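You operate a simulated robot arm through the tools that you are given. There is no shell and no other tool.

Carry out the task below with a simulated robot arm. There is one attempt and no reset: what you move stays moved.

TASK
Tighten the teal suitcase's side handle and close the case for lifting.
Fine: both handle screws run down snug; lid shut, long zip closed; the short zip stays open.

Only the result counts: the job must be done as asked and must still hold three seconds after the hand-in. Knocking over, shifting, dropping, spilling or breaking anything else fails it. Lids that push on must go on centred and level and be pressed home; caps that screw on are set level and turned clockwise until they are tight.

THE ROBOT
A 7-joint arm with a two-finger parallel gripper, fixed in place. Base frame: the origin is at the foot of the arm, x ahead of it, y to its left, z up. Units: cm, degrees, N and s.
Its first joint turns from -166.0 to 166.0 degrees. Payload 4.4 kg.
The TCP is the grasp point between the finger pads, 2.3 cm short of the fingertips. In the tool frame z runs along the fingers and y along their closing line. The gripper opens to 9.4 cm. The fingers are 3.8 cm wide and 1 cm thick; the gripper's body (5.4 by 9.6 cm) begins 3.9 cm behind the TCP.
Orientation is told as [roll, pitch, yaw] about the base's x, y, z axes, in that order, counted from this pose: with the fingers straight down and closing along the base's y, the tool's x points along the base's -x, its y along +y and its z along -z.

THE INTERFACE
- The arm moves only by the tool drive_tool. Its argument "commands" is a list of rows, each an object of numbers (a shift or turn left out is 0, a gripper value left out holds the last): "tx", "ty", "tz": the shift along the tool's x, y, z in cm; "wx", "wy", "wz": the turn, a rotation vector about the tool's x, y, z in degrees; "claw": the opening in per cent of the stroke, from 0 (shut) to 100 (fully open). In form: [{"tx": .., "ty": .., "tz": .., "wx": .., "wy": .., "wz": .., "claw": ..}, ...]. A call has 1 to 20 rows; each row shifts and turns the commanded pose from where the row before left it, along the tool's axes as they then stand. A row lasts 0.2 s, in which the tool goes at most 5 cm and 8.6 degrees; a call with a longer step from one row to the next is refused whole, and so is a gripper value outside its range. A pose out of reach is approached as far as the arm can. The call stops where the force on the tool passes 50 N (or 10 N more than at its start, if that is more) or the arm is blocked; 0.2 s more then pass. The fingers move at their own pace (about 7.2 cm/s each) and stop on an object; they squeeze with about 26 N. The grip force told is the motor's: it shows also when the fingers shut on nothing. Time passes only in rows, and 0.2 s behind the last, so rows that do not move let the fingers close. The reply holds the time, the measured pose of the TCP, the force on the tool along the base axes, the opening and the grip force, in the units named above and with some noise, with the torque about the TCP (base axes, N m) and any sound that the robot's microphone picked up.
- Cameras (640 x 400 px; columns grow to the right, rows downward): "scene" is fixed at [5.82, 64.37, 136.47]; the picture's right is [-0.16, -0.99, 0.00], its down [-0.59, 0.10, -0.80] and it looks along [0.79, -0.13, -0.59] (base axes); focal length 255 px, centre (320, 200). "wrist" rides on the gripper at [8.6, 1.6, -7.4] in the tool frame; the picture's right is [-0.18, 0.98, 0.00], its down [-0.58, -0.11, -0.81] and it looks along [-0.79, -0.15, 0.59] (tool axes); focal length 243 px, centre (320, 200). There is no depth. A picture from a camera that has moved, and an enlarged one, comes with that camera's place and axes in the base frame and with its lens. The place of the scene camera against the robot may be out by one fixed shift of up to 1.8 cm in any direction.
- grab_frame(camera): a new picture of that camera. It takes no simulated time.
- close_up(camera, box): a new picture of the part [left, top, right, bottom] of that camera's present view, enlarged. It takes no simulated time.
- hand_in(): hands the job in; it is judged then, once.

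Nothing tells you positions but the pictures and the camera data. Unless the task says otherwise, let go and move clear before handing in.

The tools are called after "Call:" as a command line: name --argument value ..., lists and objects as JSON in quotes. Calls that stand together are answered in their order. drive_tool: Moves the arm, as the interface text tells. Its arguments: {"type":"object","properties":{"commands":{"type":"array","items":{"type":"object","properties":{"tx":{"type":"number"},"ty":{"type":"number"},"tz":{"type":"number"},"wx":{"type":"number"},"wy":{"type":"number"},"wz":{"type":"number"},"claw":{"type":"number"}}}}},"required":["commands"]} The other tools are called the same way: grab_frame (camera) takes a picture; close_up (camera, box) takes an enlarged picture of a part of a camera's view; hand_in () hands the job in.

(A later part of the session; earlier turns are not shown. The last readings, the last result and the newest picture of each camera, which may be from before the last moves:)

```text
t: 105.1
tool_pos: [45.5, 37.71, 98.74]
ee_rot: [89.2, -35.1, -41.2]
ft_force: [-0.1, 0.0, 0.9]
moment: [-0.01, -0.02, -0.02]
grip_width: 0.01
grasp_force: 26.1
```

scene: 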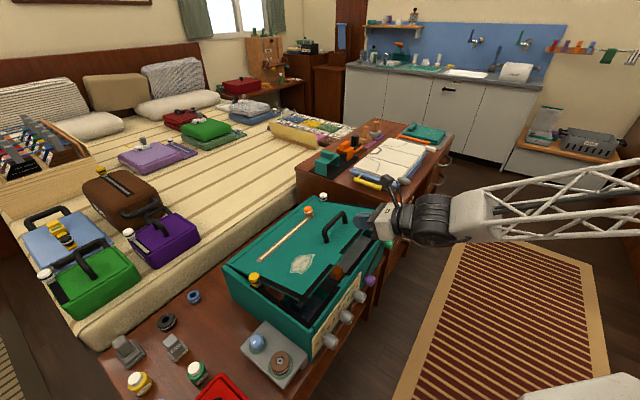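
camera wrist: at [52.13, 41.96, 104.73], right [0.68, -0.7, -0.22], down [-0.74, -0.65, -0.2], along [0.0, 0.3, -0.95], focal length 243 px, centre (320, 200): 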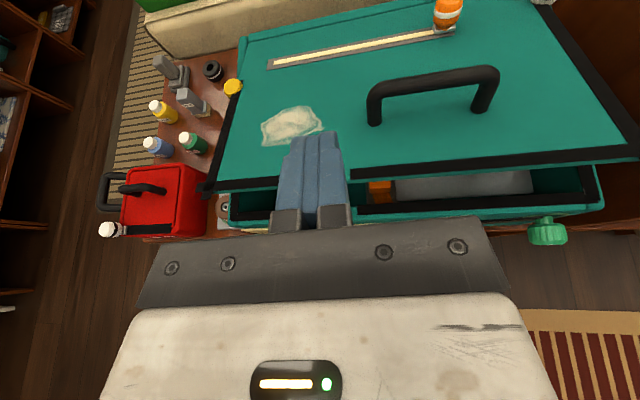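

Call:
drive_tool --commands '[{"wz": -8}, {"wz": -8}, {"wz": -8}, {"wz": -8}, {"wz": -8}, {"wz": -8}, {"wz": -7}, {"wy": 8}, {"wy": 8}, {"wy": 8}, {"wy": 8}, {}]'

Call:
grab_frame --camera "wrist"

Call:
grab_frame --camera "scene"

```text
t: 107.7
tool_pos: [45.44, 37.59, 98.87]
ee_rot: [0.0, -57.3, 48.3]
ft_force: [-0.4, -0.3, -0.9]
moment: [0.02, -0.01, -0.02]
grip_width: 0.0
grasp_force: 26.0
```

```text
taken
camera wrist: at [37.06, 30.42, 95.51], right [-0.67, 0.73, 0.16], down [-0.16, -0.34, 0.92], along [0.73, 0.59, 0.35], focal length 243 px, centre (320, 200)
```

wrist: 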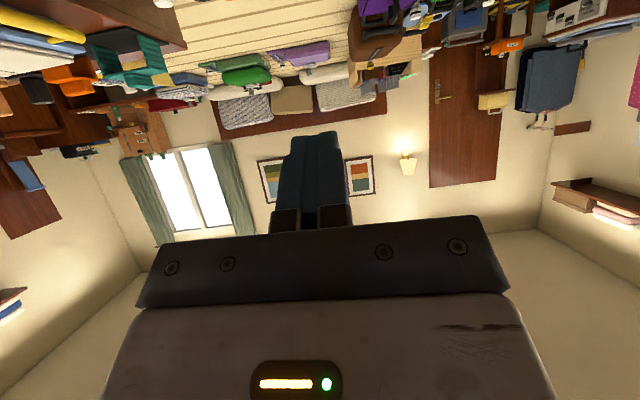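

```text
taken
```

scene: 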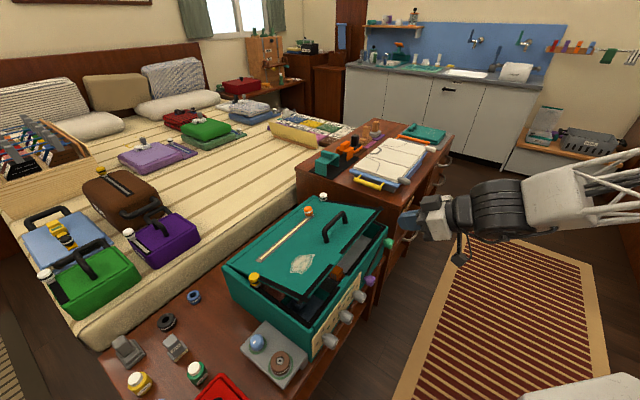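

Natural configuration restored. Now I'll point the tool down and move above the lid's front edge.

Call:
drive_tool --commands '[{"wy": 8}, {"wy": 8}, {"wy": 8}, {"wy": 8}, {"wy": 8}, {"wy": 8}, {"wy": 8}, {"wy": 1.3}, {"tx": -4.05, "ty": -0.2, "tz": 1}, {"tx": -4.05, "ty": -0.2, "tz": 1}, {"tx": -4.05, "ty": -0.2, "tz": 1}, {"tx": -4.05, "ty": -0.2, "tz": 1}, {}]'

Call:
grab_frame --camera "wrist"

Call:
grab_frame --camera "scene"

```text
t: 110.5
tool_pos: [57.2, 49.5, 98.82]
ee_rot: [-0.2, -12.9, 48.3]
ft_force: [-0.3, 0.3, 0.2]
moment: [-0.02, -0.01, -0.03]
grip_width: 0.0
grasp_force: 25.9
out of reach, approached as far as the arm can: row 4, 5
```

```text
taken
camera wrist: at [49.2, 42.98, 104.03], right [-0.61, 0.79, 0.04], down [0.34, 0.22, 0.92], along [0.71, 0.57, -0.4], focal length 243 px, centre (320, 200)
```

wrist: 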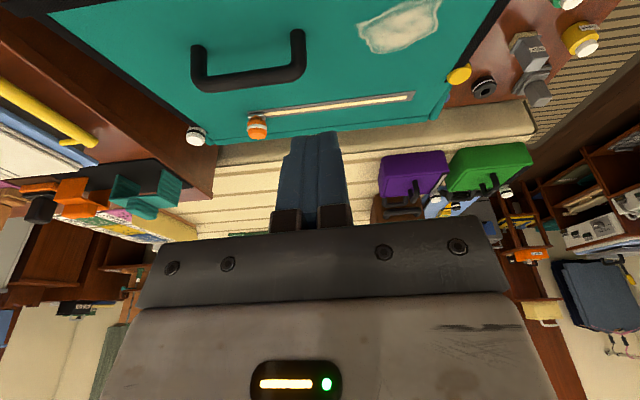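

```text
taken
```

scene: 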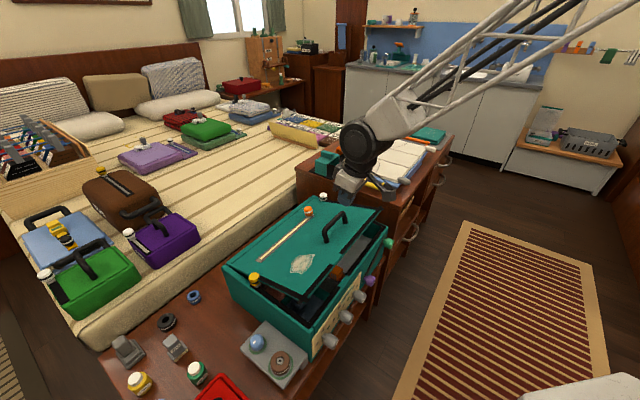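

Above the lid's front centre now. Descending straight down, then pressing slowly while watching the force.

Call:
drive_tool --commands '[{"tz": 3.9, "tx": 0.89}, {"tz": 3.9, "tx": 0.89}, {"tz": 3.9, "tx": 0.89}, {"tz": 3.9, "tx": 0.89}, {"tz": 2.0, "tx": 0.45}, {}]'

Call:
grab_frame --camera "wrist"

Call:
close_up --camera "scene" --box '[200, 160, 420, 300]'

```text
t: 111.9
tool_pos: [57.24, 49.55, 80.62]
ee_rot: [-0.1, -12.9, 48.3]
ft_force: [0.3, -0.7, 0.2]
moment: [-0.03, 0.03, 0.01]
grip_width: 0.0
grasp_force: 26.2
```

```text
taken
camera wrist: at [49.33, 43.05, 85.94], right [-0.61, 0.79, 0.04], down [0.34, 0.22, 0.92], along [0.71, 0.57, -0.4], focal length 243 px, centre (320, 200)
```

wrist: 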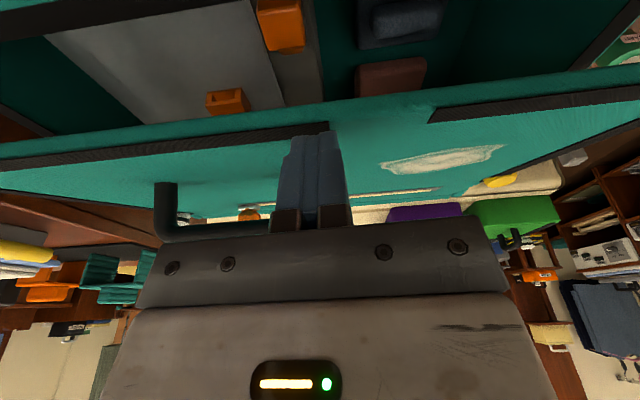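

```text
2.86 times, centred on (310, 230) of scene
camera zoom: at [5.82, 64.37, 136.47], right [-0.16, -0.99, 0.0], down [-0.59, 0.1, -0.8], along [0.79, -0.13, -0.59], focal length 730 px, centre (349, 114)
```

zoom: 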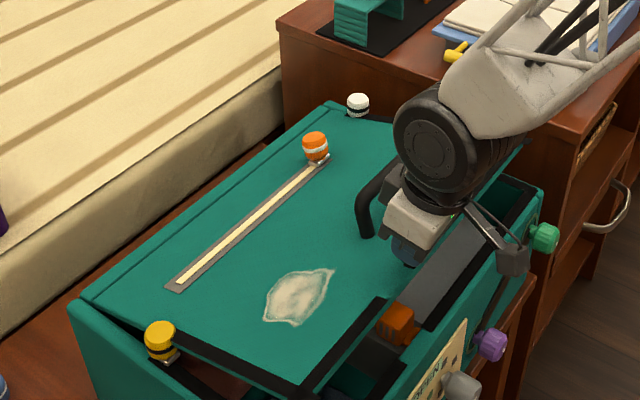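

Call:
drive_tool --commands '[{"tz": 0.975, "tx": 0.22}, {"tz": 0.975, "tx": 0.22}, {"tz": 0.975, "tx": 0.22}, {}]'

Call:
close_up --camera "scene" --box '[200, 160, 420, 300]'

```text
t: 112.9
tool_pos: [57.34, 49.53, 77.61]
ee_rot: [-0.1, -12.9, 48.2]
ft_force: [0.4, 0.2, -0.2]
moment: [0.04, 0.0, -0.01]
grip_width: 0.02
grasp_force: 25.8
```

```text
2.86 times, centred on (310, 230) of scene
camera zoom: at [5.82, 64.37, 136.47], right [-0.16, -0.99, 0.0], down [-0.59, 0.1, -0.8], along [0.79, -0.13, -0.59], focal length 730 px, centre (349, 114)
```

zoom: 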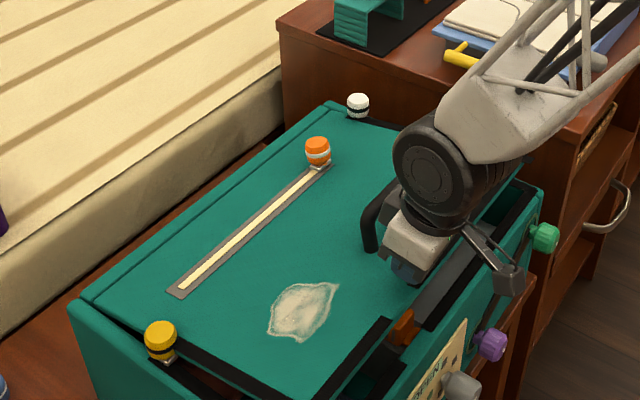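

Call:
drive_tool --commands '[{"tz": 0.975, "tx": 0.22}, {"tz": 0.975, "tx": 0.22}, {"tz": 0.975, "tx": 0.22}, {"tz": 0.49, "tx": 0.11}, {}]'

Call:
close_up --camera "scene" --box '[200, 160, 420, 300]'

Call:
grab_frame --camera "wrist"

```text
t: 114.1
tool_pos: [57.36, 49.52, 74.06]
ee_rot: [-0.1, -12.9, 48.1]
ft_force: [0.2, 0.2, -0.6]
moment: [0.02, -0.02, -0.01]
grip_width: 0.01
grasp_force: 26.0
```

```text
2.86 times, centred on (310, 230) of scene
camera zoom: at [5.82, 64.37, 136.47], right [-0.16, -0.99, 0.0], down [-0.59, 0.1, -0.8], along [0.79, -0.13, -0.59], focal length 730 px, centre (349, 114)
```

zoom: 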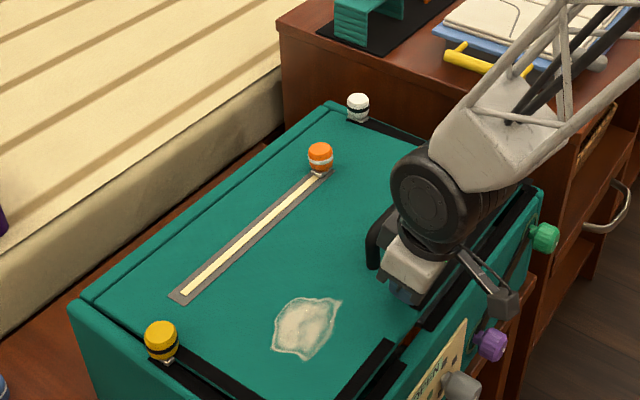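

```text
taken
camera wrist: at [49.51, 43.04, 79.38], right [-0.61, 0.79, 0.04], down [0.34, 0.22, 0.92], along [0.71, 0.57, -0.4], focal length 243 px, centre (320, 200)
```

wrist: 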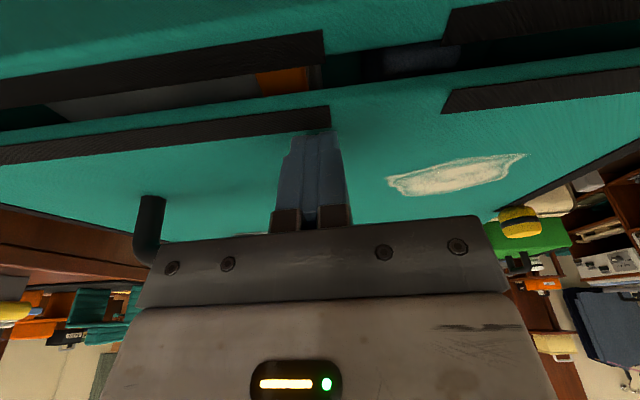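

Call:
drive_tool --commands '[{"tz": 0.68, "tx": 0.155}, {"tz": 0.68, "tx": 0.155}, {"tz": 0.49, "tx": 0.11}, {}]'

Call:
grab_frame --camera "wrist"

```text
t: 115.1
tool_pos: [57.34, 49.5, 72.31]
ee_rot: [-0.1, -12.8, 48.2]
ft_force: [0.1, -0.5, -0.1]
moment: [-0.01, 0.02, 0.02]
grip_width: 0.0
grasp_force: 25.9
```

```text
taken
camera wrist: at [49.46, 43.03, 77.49], right [-0.61, 0.79, 0.04], down [0.34, 0.22, 0.92], along [0.71, 0.57, -0.4], focal length 243 px, centre (320, 200)
```

wrist: 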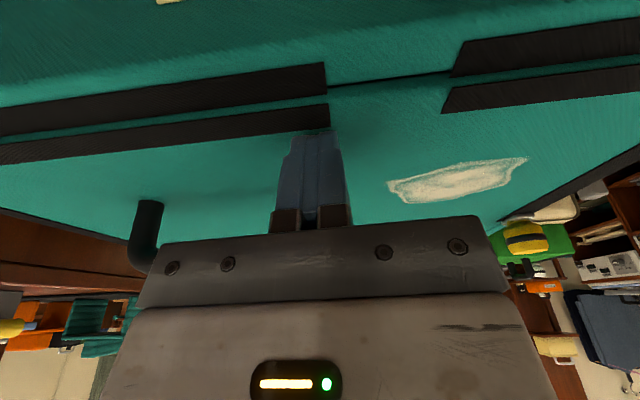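

Lid tape and body tape now sit nearly side by side. Pressing the last bit home.

Call:
drive_tool --commands '[{"tz": 0.39, "tx": 0.09}, {"tz": 0.39, "tx": 0.09}, {"tz": 0.3, "tx": 0.07}, {"tz": 0.3, "tx": 0.07}, {}]'

Call:
grab_frame --camera "wrist"

Call:
close_up --camera "scene" --box '[200, 180, 420, 320]'

```text
t: 115.8
tool_pos: [57.29, 49.56, 71.72]
ee_rot: [-0.2, -13.1, 48.2]
ft_force: [-6.3, -5.7, 16.4]
moment: [-0.28, 0.34, -0.14]
grip_width: 0.0
grasp_force: 25.8
stopped in row 3: the force on the tool passed its limit at 66 N (the readings are from after the stop); the commanded pose is now the measured one
```

```text
taken
camera wrist: at [49.51, 43.05, 76.89], right [-0.61, 0.79, 0.04], down [0.34, 0.21, 0.92], along [0.72, 0.58, -0.4], focal length 243 px, centre (320, 200)
```

wrist: 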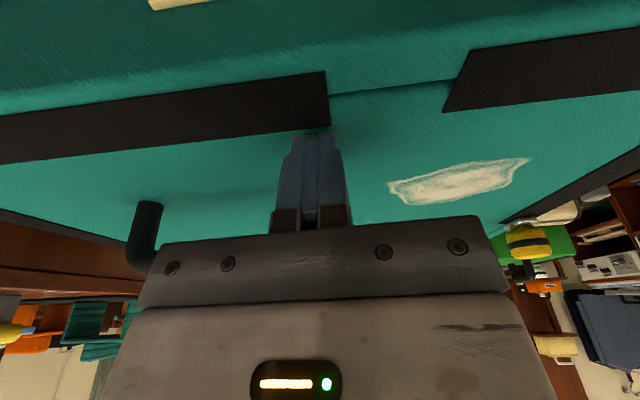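

```text
2.86 times, centred on (310, 250) of scene
camera zoom: at [5.82, 64.37, 136.47], right [-0.16, -0.99, 0.0], down [-0.59, 0.1, -0.8], along [0.79, -0.13, -0.59], focal length 730 px, centre (349, 57)
```

zoom: 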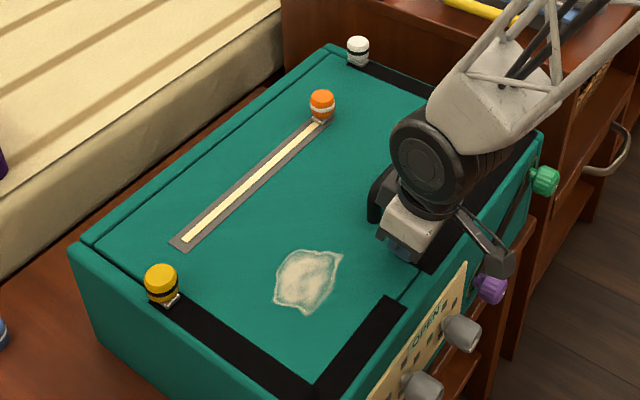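

The lid is shut flush. I'll lift off and look closely at the sliders and the tracks.

Call:
drive_tool --commands '[{"tz": -2.9, "tx": -0.67}, {"tz": -4.5}, {"tz": -4.5}, {"tz": -4.5}, {"tz": -4.5}, {"tz": -4.5}]'

Call:
close_up --camera "scene" --box '[290, 170, 410, 245]'

Call:
close_up --camera "scene" --box '[210, 180, 410, 305]'

Call:
grab_frame --camera "wrist"

```text
t: 117.2
tool_pos: [54.1, 45.93, 96.26]
ee_rot: [0.0, -12.9, 48.2]
ft_force: [-0.4, 0.8, -0.9]
moment: [0.0, 0.0, 0.0]
grip_width: 0.01
grasp_force: 25.8
```

```text
5.33 times, centred on (350, 208) of scene
camera zoom: at [5.82, 64.37, 136.47], right [-0.16, -0.99, 0.0], down [-0.59, 0.1, -0.8], along [0.79, -0.13, -0.59], focal length 1362 px, centre (160, 160)
```

zoom: 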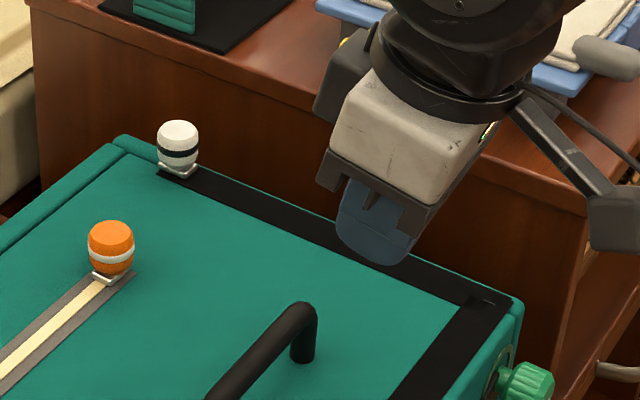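

```text
3.20 times, centred on (310, 242) of scene
camera zoom: at [5.82, 64.37, 136.47], right [-0.16, -0.99, 0.0], down [-0.59, 0.1, -0.8], along [0.79, -0.13, -0.59], focal length 817 px, centre (352, 64)
```

zoom: 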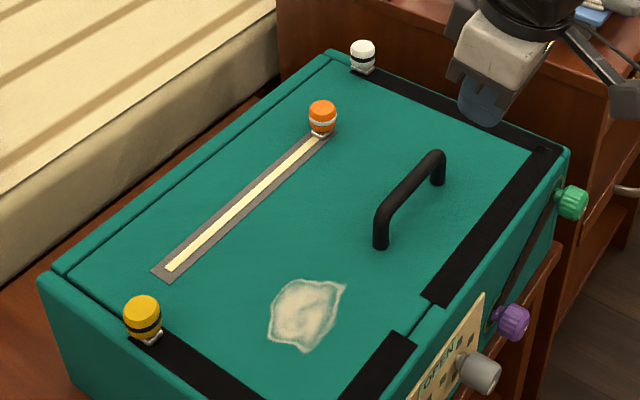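

```text
taken
camera wrist: at [46.25, 39.38, 101.51], right [-0.61, 0.79, 0.04], down [0.34, 0.22, 0.92], along [0.71, 0.58, -0.4], focal length 243 px, centre (320, 200)
```

wrist: 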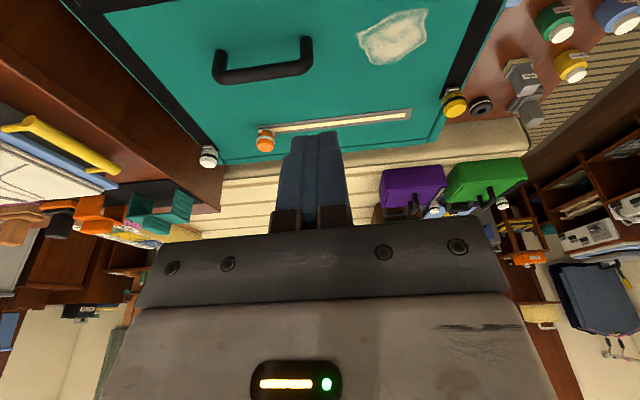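

Layout is clear: the white slider runs the long right-hand perimeter zip (right side, round the corner, to the front gap). Yellow runs the short left one, and orange the lid pocket. I'll turn the tool 90° and tilt it outward to hook behind the white slider from the far side.

Call:
drive_tool --commands '[{"wy": 6.5}, {"wy": 6.4}, {"wz": 7.8}, {"wz": 7.8}, {"wz": 7.8}, {"wz": 7.8}, {"wz": 7.8}, {"wz": 7.8}, {"wz": 7.8}, {"wz": 7.8}, {"wz": 7.8}, {"wz": 7.8}, {"wz": 7.8}, {"wz": 7.9}, {}]'

```text
t: 120.4
tool_pos: [54.09, 45.73, 96.54]
ee_rot: [0.2, -0.1, -45.6]
ft_force: [-0.1, -0.3, -0.6]
moment: [-0.03, 0.02, 0.0]
grip_width: 0.0
grasp_force: 25.9
```

Call:
drive_tool --commands '[{"ty": 2.76, "tx": -3.77}, {"ty": 2.76, "tx": -3.77}, {"ty": 2.76, "tx": -3.77}, {"ty": 2.76, "tx": -3.77}, {"ty": 2.76, "tx": -3.77}, {"ty": 2.76, "tx": -3.77}, {"ty": 2.74, "tx": -3.78}, {"wx": -8}, {"wx": -8}, {"wx": -8}, {"wx": -8}, {"wx": -8}, {}]'

Call:
grab_frame --camera "wrist"

Call:
grab_frame --camera "scene"

```text
t: 123.2
tool_pos: [86.22, 40.51, 96.46]
ee_rot: [40.3, -0.1, -45.7]
ft_force: [0.1, 0.3, 0.7]
moment: [-0.03, 0.0, 0.02]
grip_width: 0.0
grasp_force: 26.5
```

```text
taken
camera wrist: at [77.62, 44.16, 103.19], right [0.66, 0.4, 0.63], down [-0.02, -0.84, 0.55], along [0.75, -0.38, -0.55], focal length 243 px, centre (320, 200)
```

wrist: 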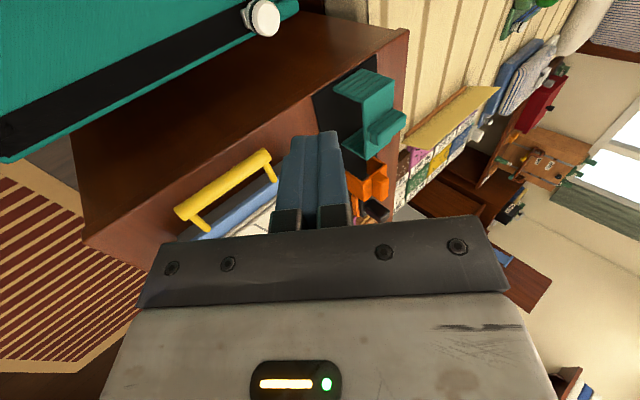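

```text
taken
```

scene: 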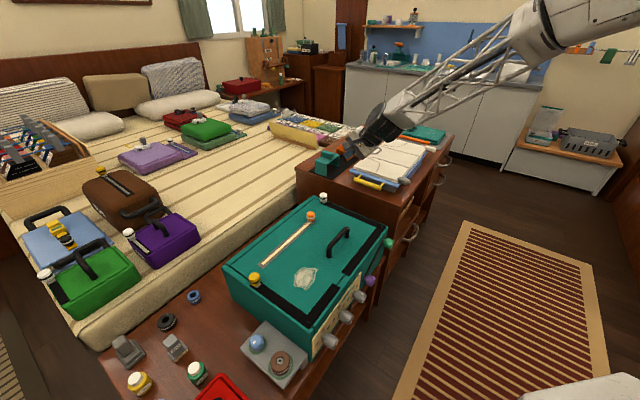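

Tilt works here. I'll move out past the white slider at a safe height and check reach.

Call:
drive_tool --commands '[{"tz": 4.7, "ty": 0.6, "tx": -0.06}, {"tz": 4.7, "ty": 0.6, "tx": -0.06}, {"tz": 4.7, "ty": 0.6, "tx": -0.06}, {"tz": 4.7, "ty": 0.6, "tx": -0.06}, {"tz": 4.7, "ty": 0.6, "tx": -0.06}, {}]'

Call:
grab_frame --camera "wrist"

Call:
close_up --camera "scene" --box '[270, 110, 430, 235]'

```text
t: 124.6
tool_pos: [98.92, 52.13, 80.32]
ee_rot: [40.2, -0.2, -45.6]
ft_force: [-0.5, 0.8, 0.4]
moment: [-0.02, 0.02, -0.01]
grip_width: 0.02
grasp_force: 26.5
```

```text
taken
camera wrist: at [90.4, 55.84, 87.01], right [0.66, 0.4, 0.63], down [-0.02, -0.84, 0.55], along [0.75, -0.38, -0.55], focal length 243 px, centre (320, 200)
```

wrist: 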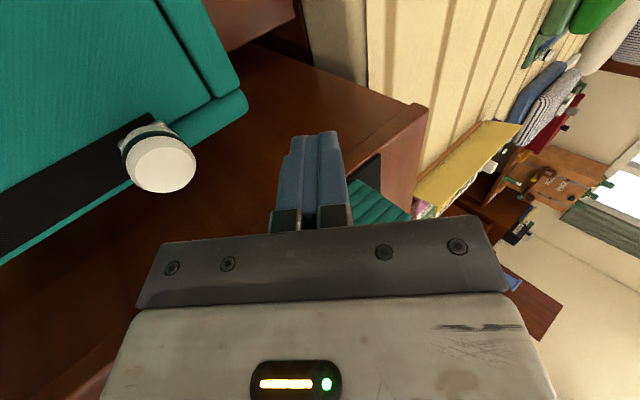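

```text
3.20 times, centred on (350, 172) of scene
camera zoom: at [5.82, 64.37, 136.47], right [-0.16, -0.99, 0.0], down [-0.59, 0.1, -0.8], along [0.79, -0.13, -0.59], focal length 817 px, centre (224, 288)
```

zoom: 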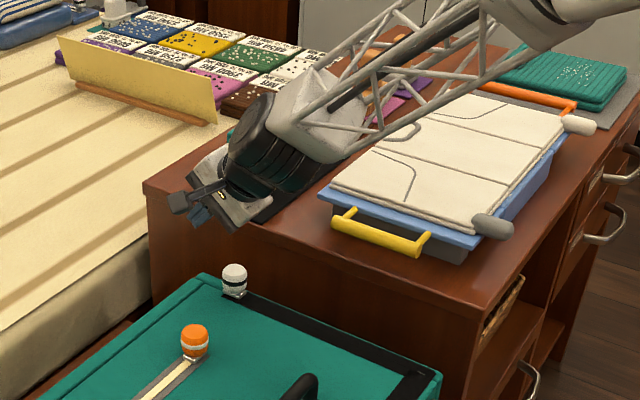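

The knob's top is at about z≈72.3. I'll descend just behind it, keeping it between the fingers' underside and the gripper body.

Call:
drive_tool --commands '[{"tz": 1.5, "ty": -1.89, "tx": 0.2}, {"tz": 1.5, "ty": -1.89}, {}]'

Call:
grab_frame --camera "wrist"

Call:
close_up --camera "scene" --box '[280, 150, 400, 225]'

```text
t: 125.4
tool_pos: [98.12, 51.82, 75.72]
ee_rot: [40.2, -0.1, -45.4]
ft_force: [0.3, 0.8, 0.6]
moment: [-0.03, -0.02, 0.03]
grip_width: 0.0
grasp_force: 26.1
```

```text
taken
camera wrist: at [89.55, 55.46, 82.44], right [0.66, 0.4, 0.63], down [-0.02, -0.84, 0.55], along [0.75, -0.38, -0.55], focal length 243 px, centre (320, 200)
```

wrist: 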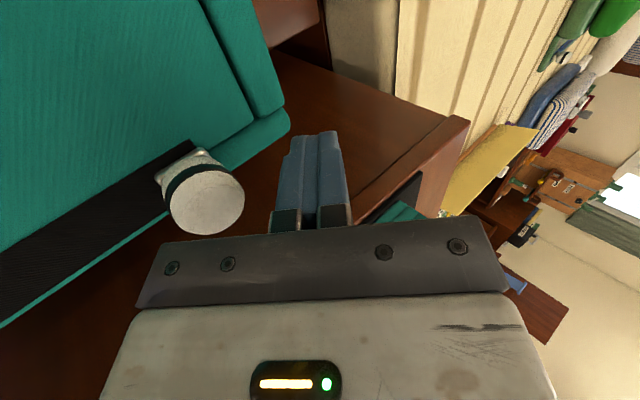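

```text
5.33 times, centred on (340, 188) of scene
camera zoom: at [5.82, 64.37, 136.47], right [-0.16, -0.99, 0.0], down [-0.59, 0.1, -0.8], along [0.79, -0.13, -0.59], focal length 1362 px, centre (213, 267)
```

zoom: 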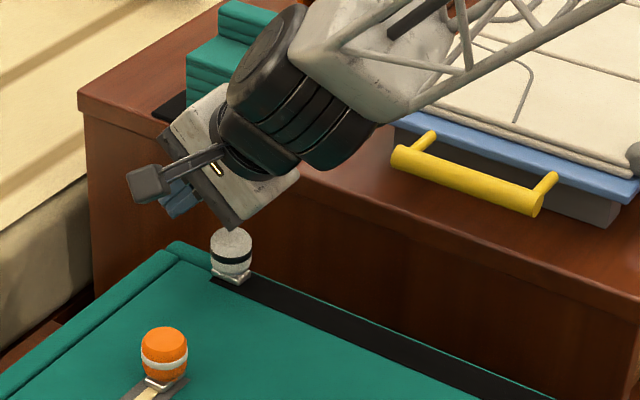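

Call:
drive_tool --commands '[{"tz": 0.62, "ty": -1.12}, {"tz": 0.62, "ty": -1.12}, {}]'

Call:
grab_frame --camera "wrist"

Call:
close_up --camera "scene" --box '[280, 150, 400, 225]'

```text
t: 126.2
tool_pos: [97.61, 51.38, 73.39]
ee_rot: [40.1, -0.2, -45.5]
ft_force: [0.5, -0.2, -0.7]
moment: [0.0, 0.03, 0.0]
grip_width: 0.02
grasp_force: 26.3
```

```text
taken
camera wrist: at [89.01, 54.95, 80.02], right [0.66, 0.4, 0.63], down [-0.02, -0.84, 0.55], along [0.75, -0.38, -0.55], focal length 243 px, centre (320, 200)
```

wrist: 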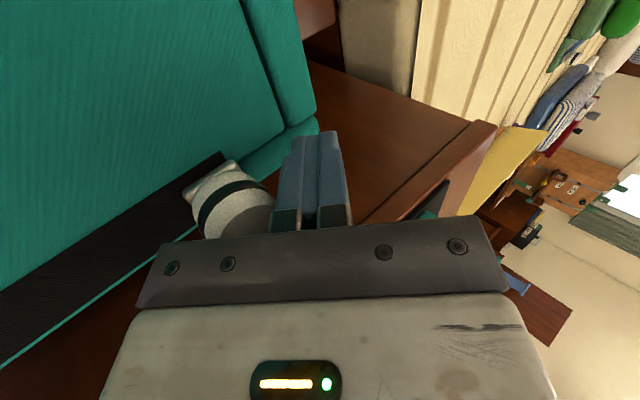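

```text
5.33 times, centred on (340, 188) of scene
camera zoom: at [5.82, 64.37, 136.47], right [-0.16, -0.99, 0.0], down [-0.59, 0.1, -0.8], along [0.79, -0.13, -0.59], focal length 1362 px, centre (213, 267)
```

zoom: 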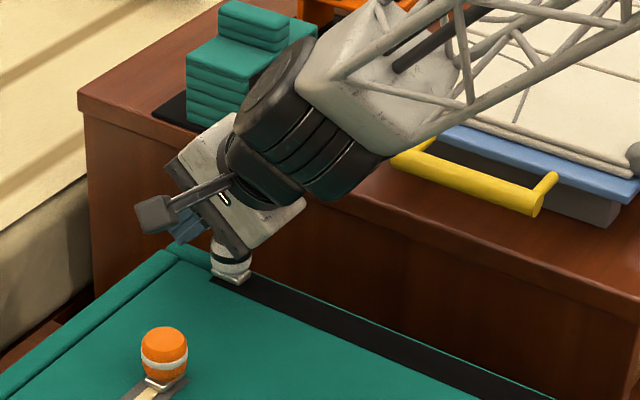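

Fingers sit right behind the knob without contact force. Now pulling along the track toward the front.

Call:
drive_tool --commands '[{"tz": -0.647, "ty": -0.763}, {"tz": -0.647, "ty": -0.763}, {"tz": -0.647, "ty": -0.763}, {"tz": -0.647, "ty": -0.763}]'

Call:
grab_frame --camera "wrist"

Call:
close_up --camera "scene" --box '[280, 150, 400, 225]'

```text
t: 127.2
tool_pos: [94.54, 48.55, 73.33]
ee_rot: [40.1, -0.2, -45.5]
ft_force: [1.3, 0.4, 4.5]
moment: [-0.04, 0.05, 0.01]
grip_width: 0.0
grasp_force: 26.6
```

```text
taken
camera wrist: at [86.08, 52.08, 80.1], right [0.66, 0.4, 0.63], down [-0.02, -0.84, 0.55], along [0.75, -0.38, -0.55], focal length 243 px, centre (320, 200)
```

wrist: 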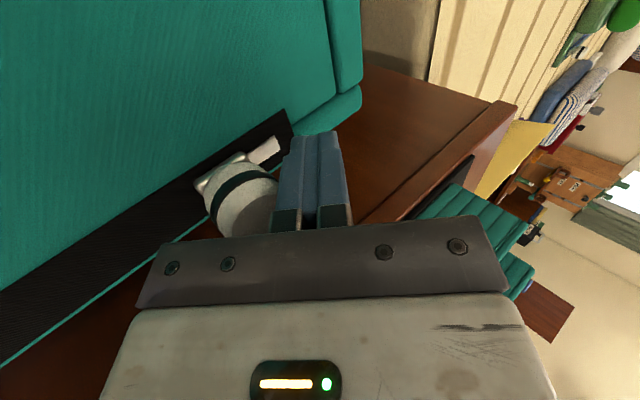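

```text
5.33 times, centred on (340, 188) of scene
camera zoom: at [5.82, 64.37, 136.47], right [-0.16, -0.99, 0.0], down [-0.59, 0.1, -0.8], along [0.79, -0.13, -0.59], focal length 1362 px, centre (213, 267)
```

zoom: 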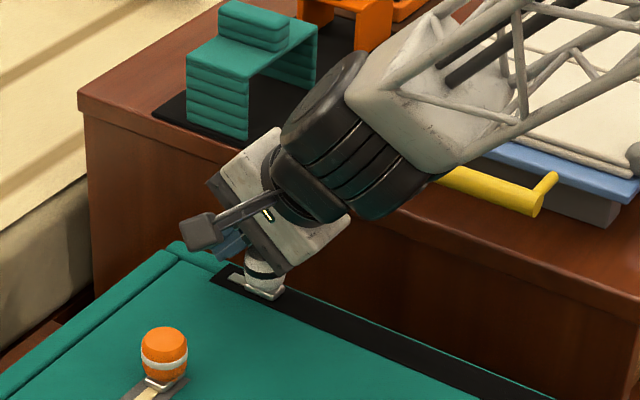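

The slider moves smoothly, with silver closed zip showing behind it. Continuing along the side.

Call:
drive_tool --commands '[{"tz": -0.97, "ty": -1.145}, {"tz": -0.97, "ty": -1.145}, {"tz": -0.97, "ty": -1.145}, {"tz": -0.97, "ty": -1.145}, {"tz": -0.97, "ty": -1.145}, {"tz": -0.97, "ty": -1.145}]'

Call:
grab_frame --camera "wrist"

Call:
close_up --camera "scene" --box '[290, 160, 430, 247]'

```text
t: 128.6
tool_pos: [88.3, 42.04, 73.45]
ee_rot: [40.2, 0.1, -45.4]
ft_force: [-2.1, 4.4, 9.7]
moment: [-0.1, 0.08, -0.08]
grip_width: 0.0
grasp_force: 26.2
```

```text
taken
camera wrist: at [79.67, 45.74, 80.07], right [0.66, 0.4, 0.63], down [-0.02, -0.84, 0.55], along [0.75, -0.38, -0.55], focal length 243 px, centre (320, 200)
```

wrist: 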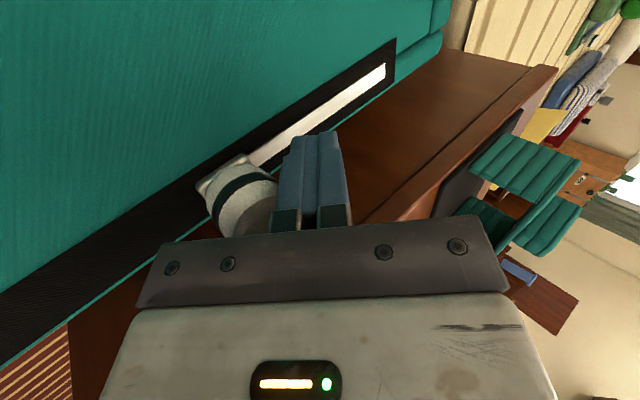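

```text
4.57 times, centred on (360, 204) of scene
camera zoom: at [5.82, 64.37, 136.47], right [-0.16, -0.99, 0.0], down [-0.59, 0.1, -0.8], along [0.79, -0.13, -0.59], focal length 1167 px, centre (137, 184)
```

zoom: 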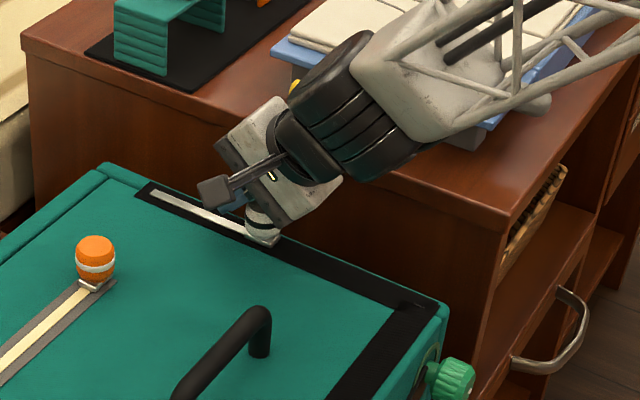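

Call:
drive_tool --commands '[{"tz": -0.97, "ty": -1.145}, {"tz": -0.97, "ty": -1.145}, {"tz": -0.97, "ty": -1.145}, {"tz": -0.97, "ty": -1.145}, {"tz": -0.97, "ty": -1.145}, {"tz": -0.97, "ty": -1.145}, {"tz": -0.97, "ty": -1.145}]'

Call:
grab_frame --camera "wrist"

Call:
close_up --camera "scene" --box '[290, 160, 430, 247]'

```text
t: 130.2
tool_pos: [80.8, 34.98, 73.46]
ee_rot: [40.1, -0.2, -45.5]
ft_force: [3.4, 0.0, 5.7]
moment: [-0.02, 0.06, 0.07]
grip_width: 0.0
grasp_force: 26.1
```

```text
taken
camera wrist: at [72.28, 38.58, 80.16], right [0.66, 0.4, 0.63], down [-0.02, -0.84, 0.55], along [0.75, -0.38, -0.55], focal length 243 px, centre (320, 200)
```

wrist: 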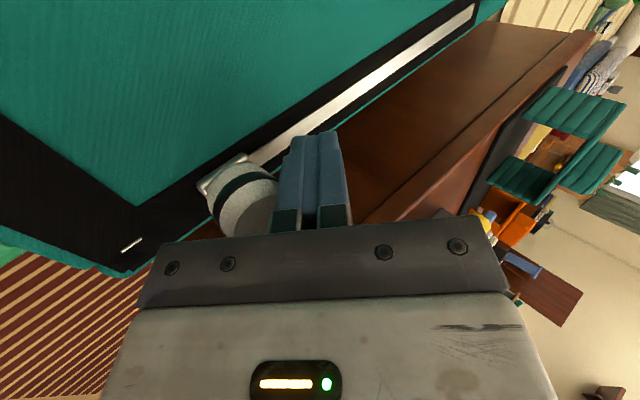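

```text
4.57 times, centred on (360, 204) of scene
camera zoom: at [5.82, 64.37, 136.47], right [-0.16, -0.99, 0.0], down [-0.59, 0.1, -0.8], along [0.79, -0.13, -0.59], focal length 1167 px, centre (137, 184)
```

zoom: 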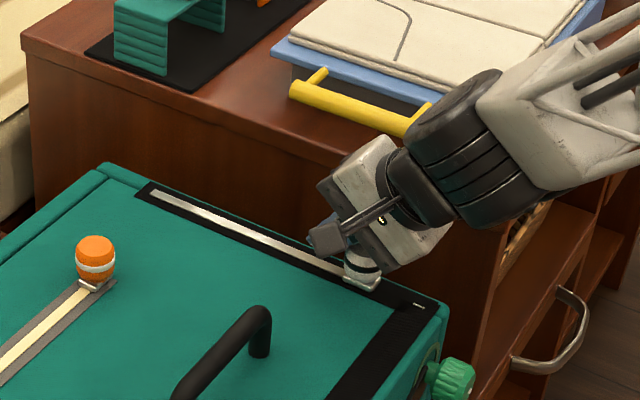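

Close to the front corner now (corner at about N≈73–74, slider at ≈79). Approaching it slowly.

Call:
drive_tool --commands '[{"tz": -0.647, "ty": -0.763}, {"tz": -0.647, "ty": -0.763}, {"tz": -0.647, "ty": -0.763}, {"tz": -0.647, "ty": -0.763}]'

Call:
grab_frame --camera "wrist"

Call:
close_up --camera "scene" --box '[330, 190, 430, 252]'

```text
t: 131.2
tool_pos: [77.96, 32.24, 73.57]
ee_rot: [40.1, -0.1, -45.5]
ft_force: [0.8, 0.2, 1.2]
moment: [0.0, -0.01, 0.0]
grip_width: 0.0
grasp_force: 26.3
```

```text
taken
camera wrist: at [69.35, 35.87, 80.24], right [0.66, 0.4, 0.63], down [-0.02, -0.84, 0.55], along [0.75, -0.38, -0.55], focal length 243 px, centre (320, 200)
```

wrist: 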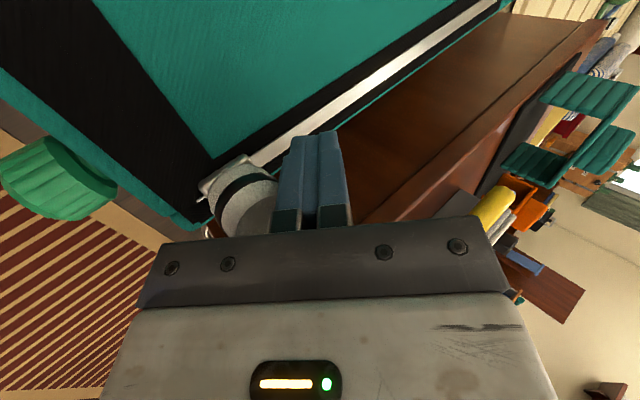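

```text
6.40 times, centred on (380, 221) of scene
camera zoom: at [5.82, 64.37, 136.47], right [-0.16, -0.99, 0.0], down [-0.59, 0.1, -0.8], along [0.79, -0.13, -0.59], focal length 1634 px, centre (-64, 66)
```

zoom: 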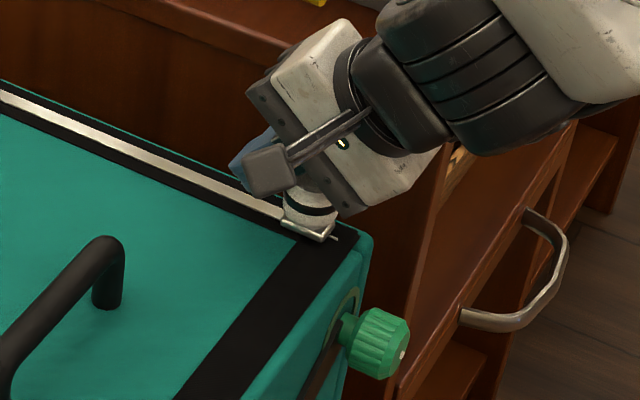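

Call:
drive_tool --commands '[{"tz": -0.39, "ty": -0.46}, {"tz": -0.39, "ty": -0.46}]'

Call:
close_up --camera "scene" --box '[330, 190, 430, 252]'

Call:
grab_frame --camera "wrist"

```text
t: 131.8
tool_pos: [77.2, 31.32, 73.64]
ee_rot: [40.1, 0.0, -45.4]
ft_force: [0.5, 0.1, 0.3]
moment: [0.0, 0.0, -0.02]
grip_width: 0.0
grasp_force: 25.9
```

```text
6.40 times, centred on (380, 221) of scene
camera zoom: at [5.82, 64.37, 136.47], right [-0.16, -0.99, 0.0], down [-0.59, 0.1, -0.8], along [0.79, -0.13, -0.59], focal length 1634 px, centre (-64, 66)
```

zoom: 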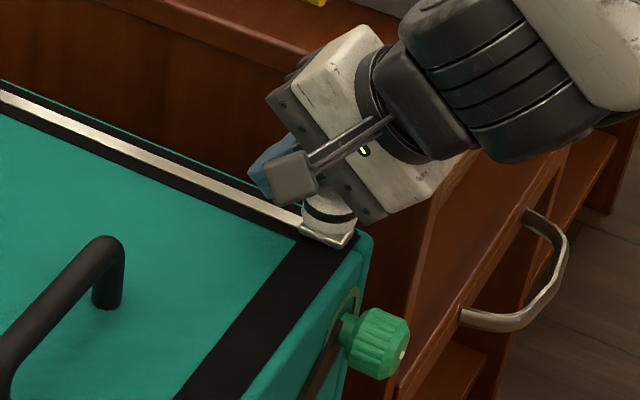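

```text
taken
camera wrist: at [68.51, 34.94, 80.29], right [0.66, 0.4, 0.63], down [-0.02, -0.84, 0.55], along [0.75, -0.38, -0.55], focal length 243 px, centre (320, 200)
```

wrist: 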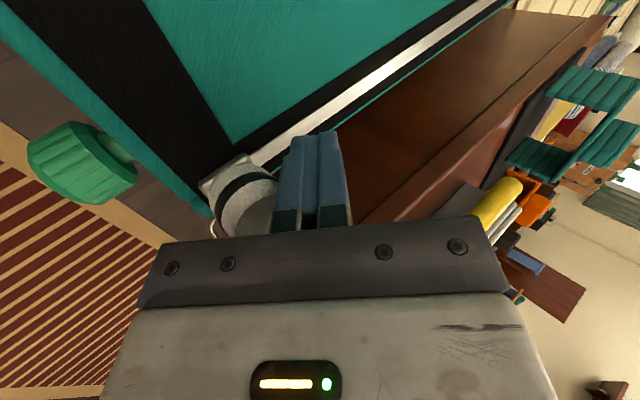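

Call:
drive_tool --commands '[{"tz": -0.2, "ty": -0.23}, {"tz": -0.2, "ty": -0.23}, {}]'

Call:
close_up --camera "scene" --box '[330, 190, 430, 252]'

```text
t: 132.6
tool_pos: [76.56, 30.94, 73.69]
ee_rot: [40.2, -0.1, -45.4]
ft_force: [9.9, 10.4, 10.5]
moment: [-0.02, -0.02, 0.06]
grip_width: 0.04
grasp_force: 25.7
```

```text
6.40 times, centred on (380, 221) of scene
camera zoom: at [5.82, 64.37, 136.47], right [-0.16, -0.99, 0.0], down [-0.59, 0.1, -0.8], along [0.79, -0.13, -0.59], focal length 1634 px, centre (-64, 66)
```

zoom: 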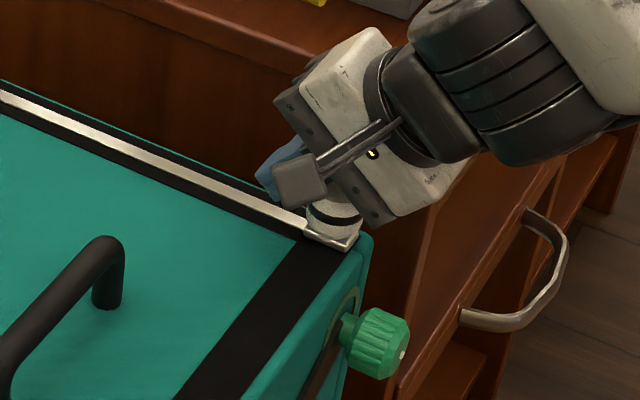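

The slider has reached the corner (it now resists with ~18 N). I'll lift off, set the tool vertical, and move to the right side of the knob to push it along the front.

Call:
drive_tool --commands '[{"ty": 0.53, "tz": 0.45}, {"tz": -3.05, "ty": 2.59}, {"tz": -3.05, "ty": 2.59}, {"wx": 8}, {"wx": 8}, {"wx": 8}, {"wx": 8}, {"wx": 8.1}, {"ty": -2.05, "tx": -2.4}, {"ty": -2.05, "tx": -2.4}, {}]'

Call:
grab_frame --camera "wrist"

Call:
close_up --camera "scene" --box '[320, 170, 440, 245]'

```text
t: 135.0
tool_pos: [77.48, 25.23, 81.65]
ee_rot: [0.0, -0.1, -45.5]
ft_force: [0.5, -0.4, 0.7]
moment: [0.01, 0.02, 0.01]
grip_width: 0.0
grasp_force: 25.4
```

```text
taken
camera wrist: at [72.62, 32.42, 89.01], right [0.83, 0.56, 0.0], down [0.33, -0.49, 0.81], along [0.45, -0.67, -0.59], focal length 243 px, centre (320, 200)
```

wrist: 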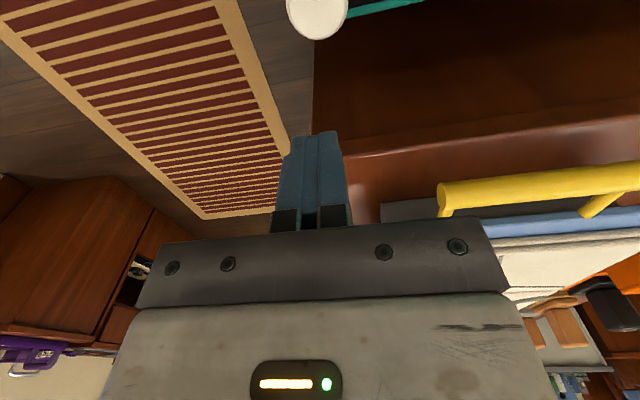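

```text
5.33 times, centred on (380, 208) of scene
camera zoom: at [5.82, 64.37, 136.47], right [-0.16, -0.99, 0.0], down [-0.59, 0.1, -0.8], along [0.79, -0.13, -0.59], focal length 1362 px, centre (0, 160)
```

zoom: 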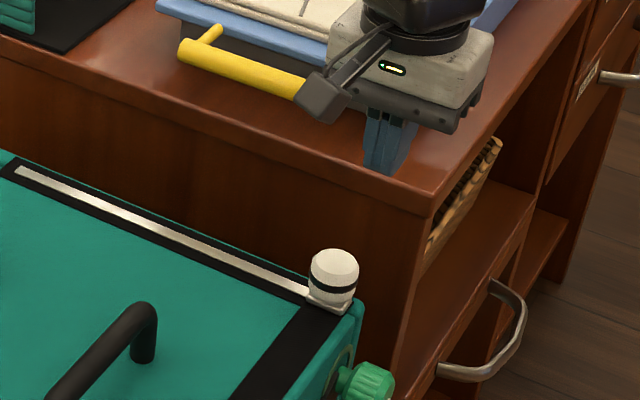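

Call:
drive_tool --commands '[{"ty": 0.6, "tx": -0.5}, {"tz": 3.0}, {"tz": 3.0}, {"tz": 2.0}, {}]'

Call:
grab_frame --camera "wrist"

Call:
close_up --camera "scene" --box '[320, 170, 440, 245]'

```text
t: 136.2
tool_pos: [78.42, 25.21, 73.5]
ee_rot: [0.0, -0.1, -45.6]
ft_force: [-0.3, -0.1, 0.7]
moment: [-0.02, 0.03, 0.01]
grip_width: 0.0
grasp_force: 25.7
```

```text
taken
camera wrist: at [73.58, 32.43, 80.91], right [0.83, 0.56, 0.0], down [0.33, -0.49, 0.81], along [0.45, -0.67, -0.59], focal length 243 px, centre (320, 200)
```

wrist: 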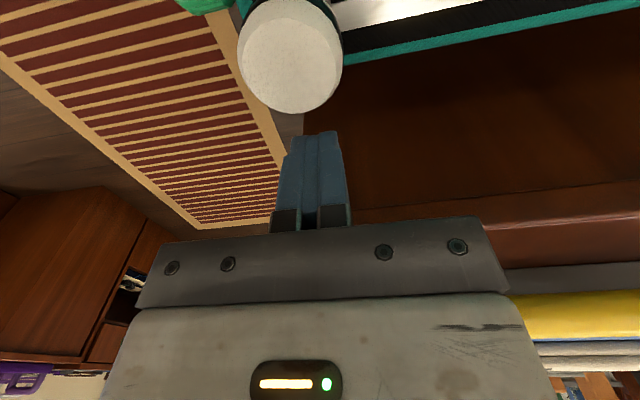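

```text
5.33 times, centred on (380, 208) of scene
camera zoom: at [5.82, 64.37, 136.47], right [-0.16, -0.99, 0.0], down [-0.59, 0.1, -0.8], along [0.79, -0.13, -0.59], focal length 1362 px, centre (0, 160)
```

zoom: 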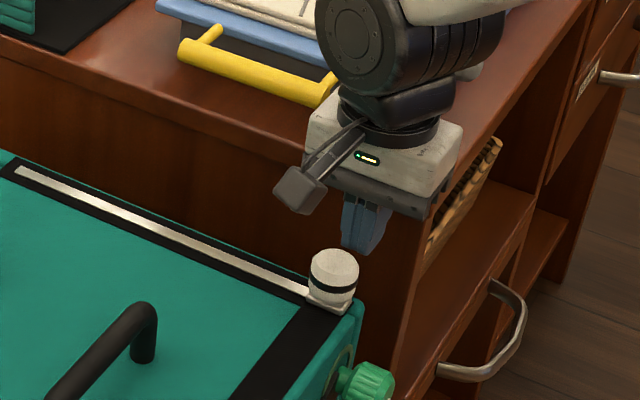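

Aligned with the knob's centreline and 1.2 cm to its right. Lower slightly and start pushing left along the front track.

Call:
drive_tool --commands '[{"tz": 0.9}, {"tx": 0.8}, {"tx": 0.8}, {"tx": 0.8}, {"tx": 0.8}]'

Call:
grab_frame --camera "wrist"

Call:
close_up --camera "scene" --box '[320, 170, 440, 245]'

```text
t: 137.4
tool_pos: [76.03, 27.57, 72.63]
ee_rot: [0.0, 0.0, -45.6]
ft_force: [1.4, -2.4, 1.2]
moment: [0.04, -0.01, -0.04]
grip_width: 0.0
grasp_force: 25.8
```

```text
taken
camera wrist: at [71.15, 34.71, 80.05], right [0.83, 0.56, 0.0], down [0.33, -0.49, 0.81], along [0.45, -0.67, -0.59], focal length 243 px, centre (320, 200)
```

wrist: 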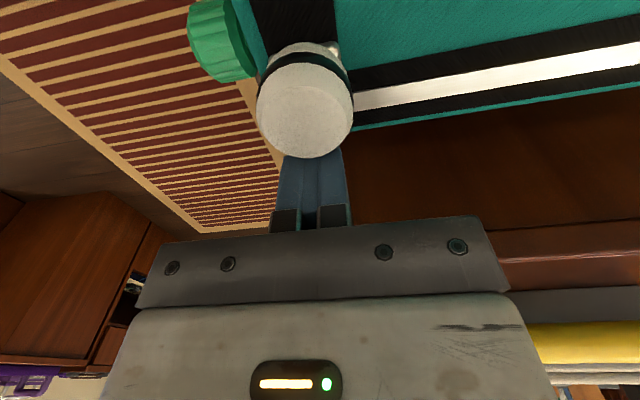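

```text
5.33 times, centred on (380, 208) of scene
camera zoom: at [5.82, 64.37, 136.47], right [-0.16, -0.99, 0.0], down [-0.59, 0.1, -0.8], along [0.79, -0.13, -0.59], focal length 1362 px, centre (0, 160)
```

zoom: 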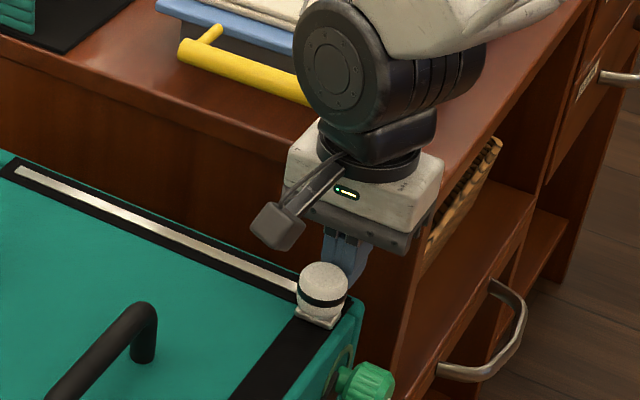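

Call:
drive_tool --commands '[{"tx": 1.4}, {"tx": 1.4}, {"tx": 1.4}, {"tx": 1.4}, {"tx": 1.4}, {"tx": 1.4}]'

Call:
grab_frame --camera "wrist"

Call:
close_up --camera "scene" --box '[300, 180, 420, 280]'

```text
t: 138.8
tool_pos: [70.14, 33.44, 72.63]
ee_rot: [-0.1, -0.1, -45.5]
ft_force: [0.9, -0.4, 2.4]
moment: [0.01, 0.03, -0.01]
grip_width: 0.03
grasp_force: 26.0
```

```text
taken
camera wrist: at [65.28, 40.59, 79.95], right [0.83, 0.56, 0.0], down [0.33, -0.49, 0.81], along [0.45, -0.67, -0.59], focal length 243 px, centre (320, 200)
```

wrist: 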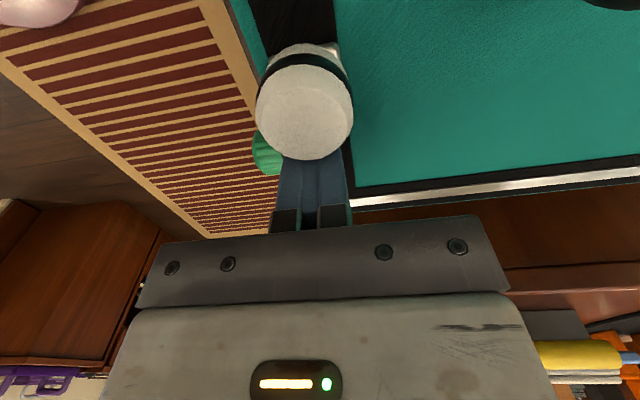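

```text
4.00 times, centred on (360, 230) of scene
camera zoom: at [5.82, 64.37, 136.47], right [-0.16, -0.99, 0.0], down [-0.59, 0.1, -0.8], along [0.79, -0.13, -0.59], focal length 1021 px, centre (160, 80)
```

zoom: 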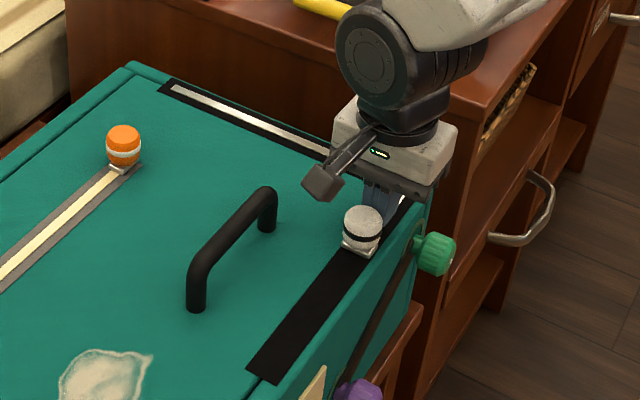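

Call:
drive_tool --commands '[{"tx": 1.4}, {"tx": 1.4}, {"tx": 1.4}, {"tx": 1.4}, {"tx": 1.4}, {"tx": 1.4}]'

Call:
grab_frame --camera "wrist"

Call:
close_up --camera "scene" --box '[300, 200, 420, 300]'

```text
t: 140.2
tool_pos: [64.28, 39.29, 72.63]
ee_rot: [0.0, -0.1, -45.7]
ft_force: [1.4, -1.6, -2.4]
moment: [-0.01, -0.01, 0.0]
grip_width: 0.0
grasp_force: 25.9
```

```text
taken
camera wrist: at [59.43, 46.45, 80.06], right [0.83, 0.56, 0.0], down [0.33, -0.49, 0.81], along [0.45, -0.67, -0.59], focal length 243 px, centre (320, 200)
```

wrist: 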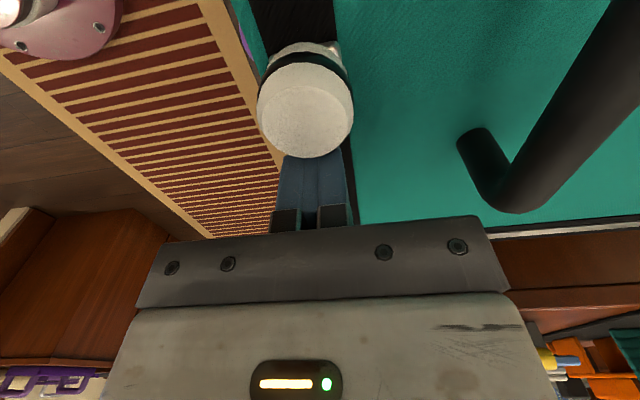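

```text
4.00 times, centred on (360, 250) of scene
camera zoom: at [5.82, 64.37, 136.47], right [-0.16, -0.99, 0.0], down [-0.59, 0.1, -0.8], along [0.79, -0.13, -0.59], focal length 1021 px, centre (160, 0)
```

zoom: 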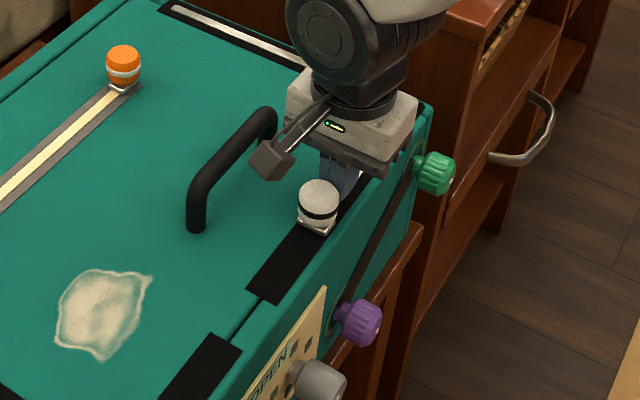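

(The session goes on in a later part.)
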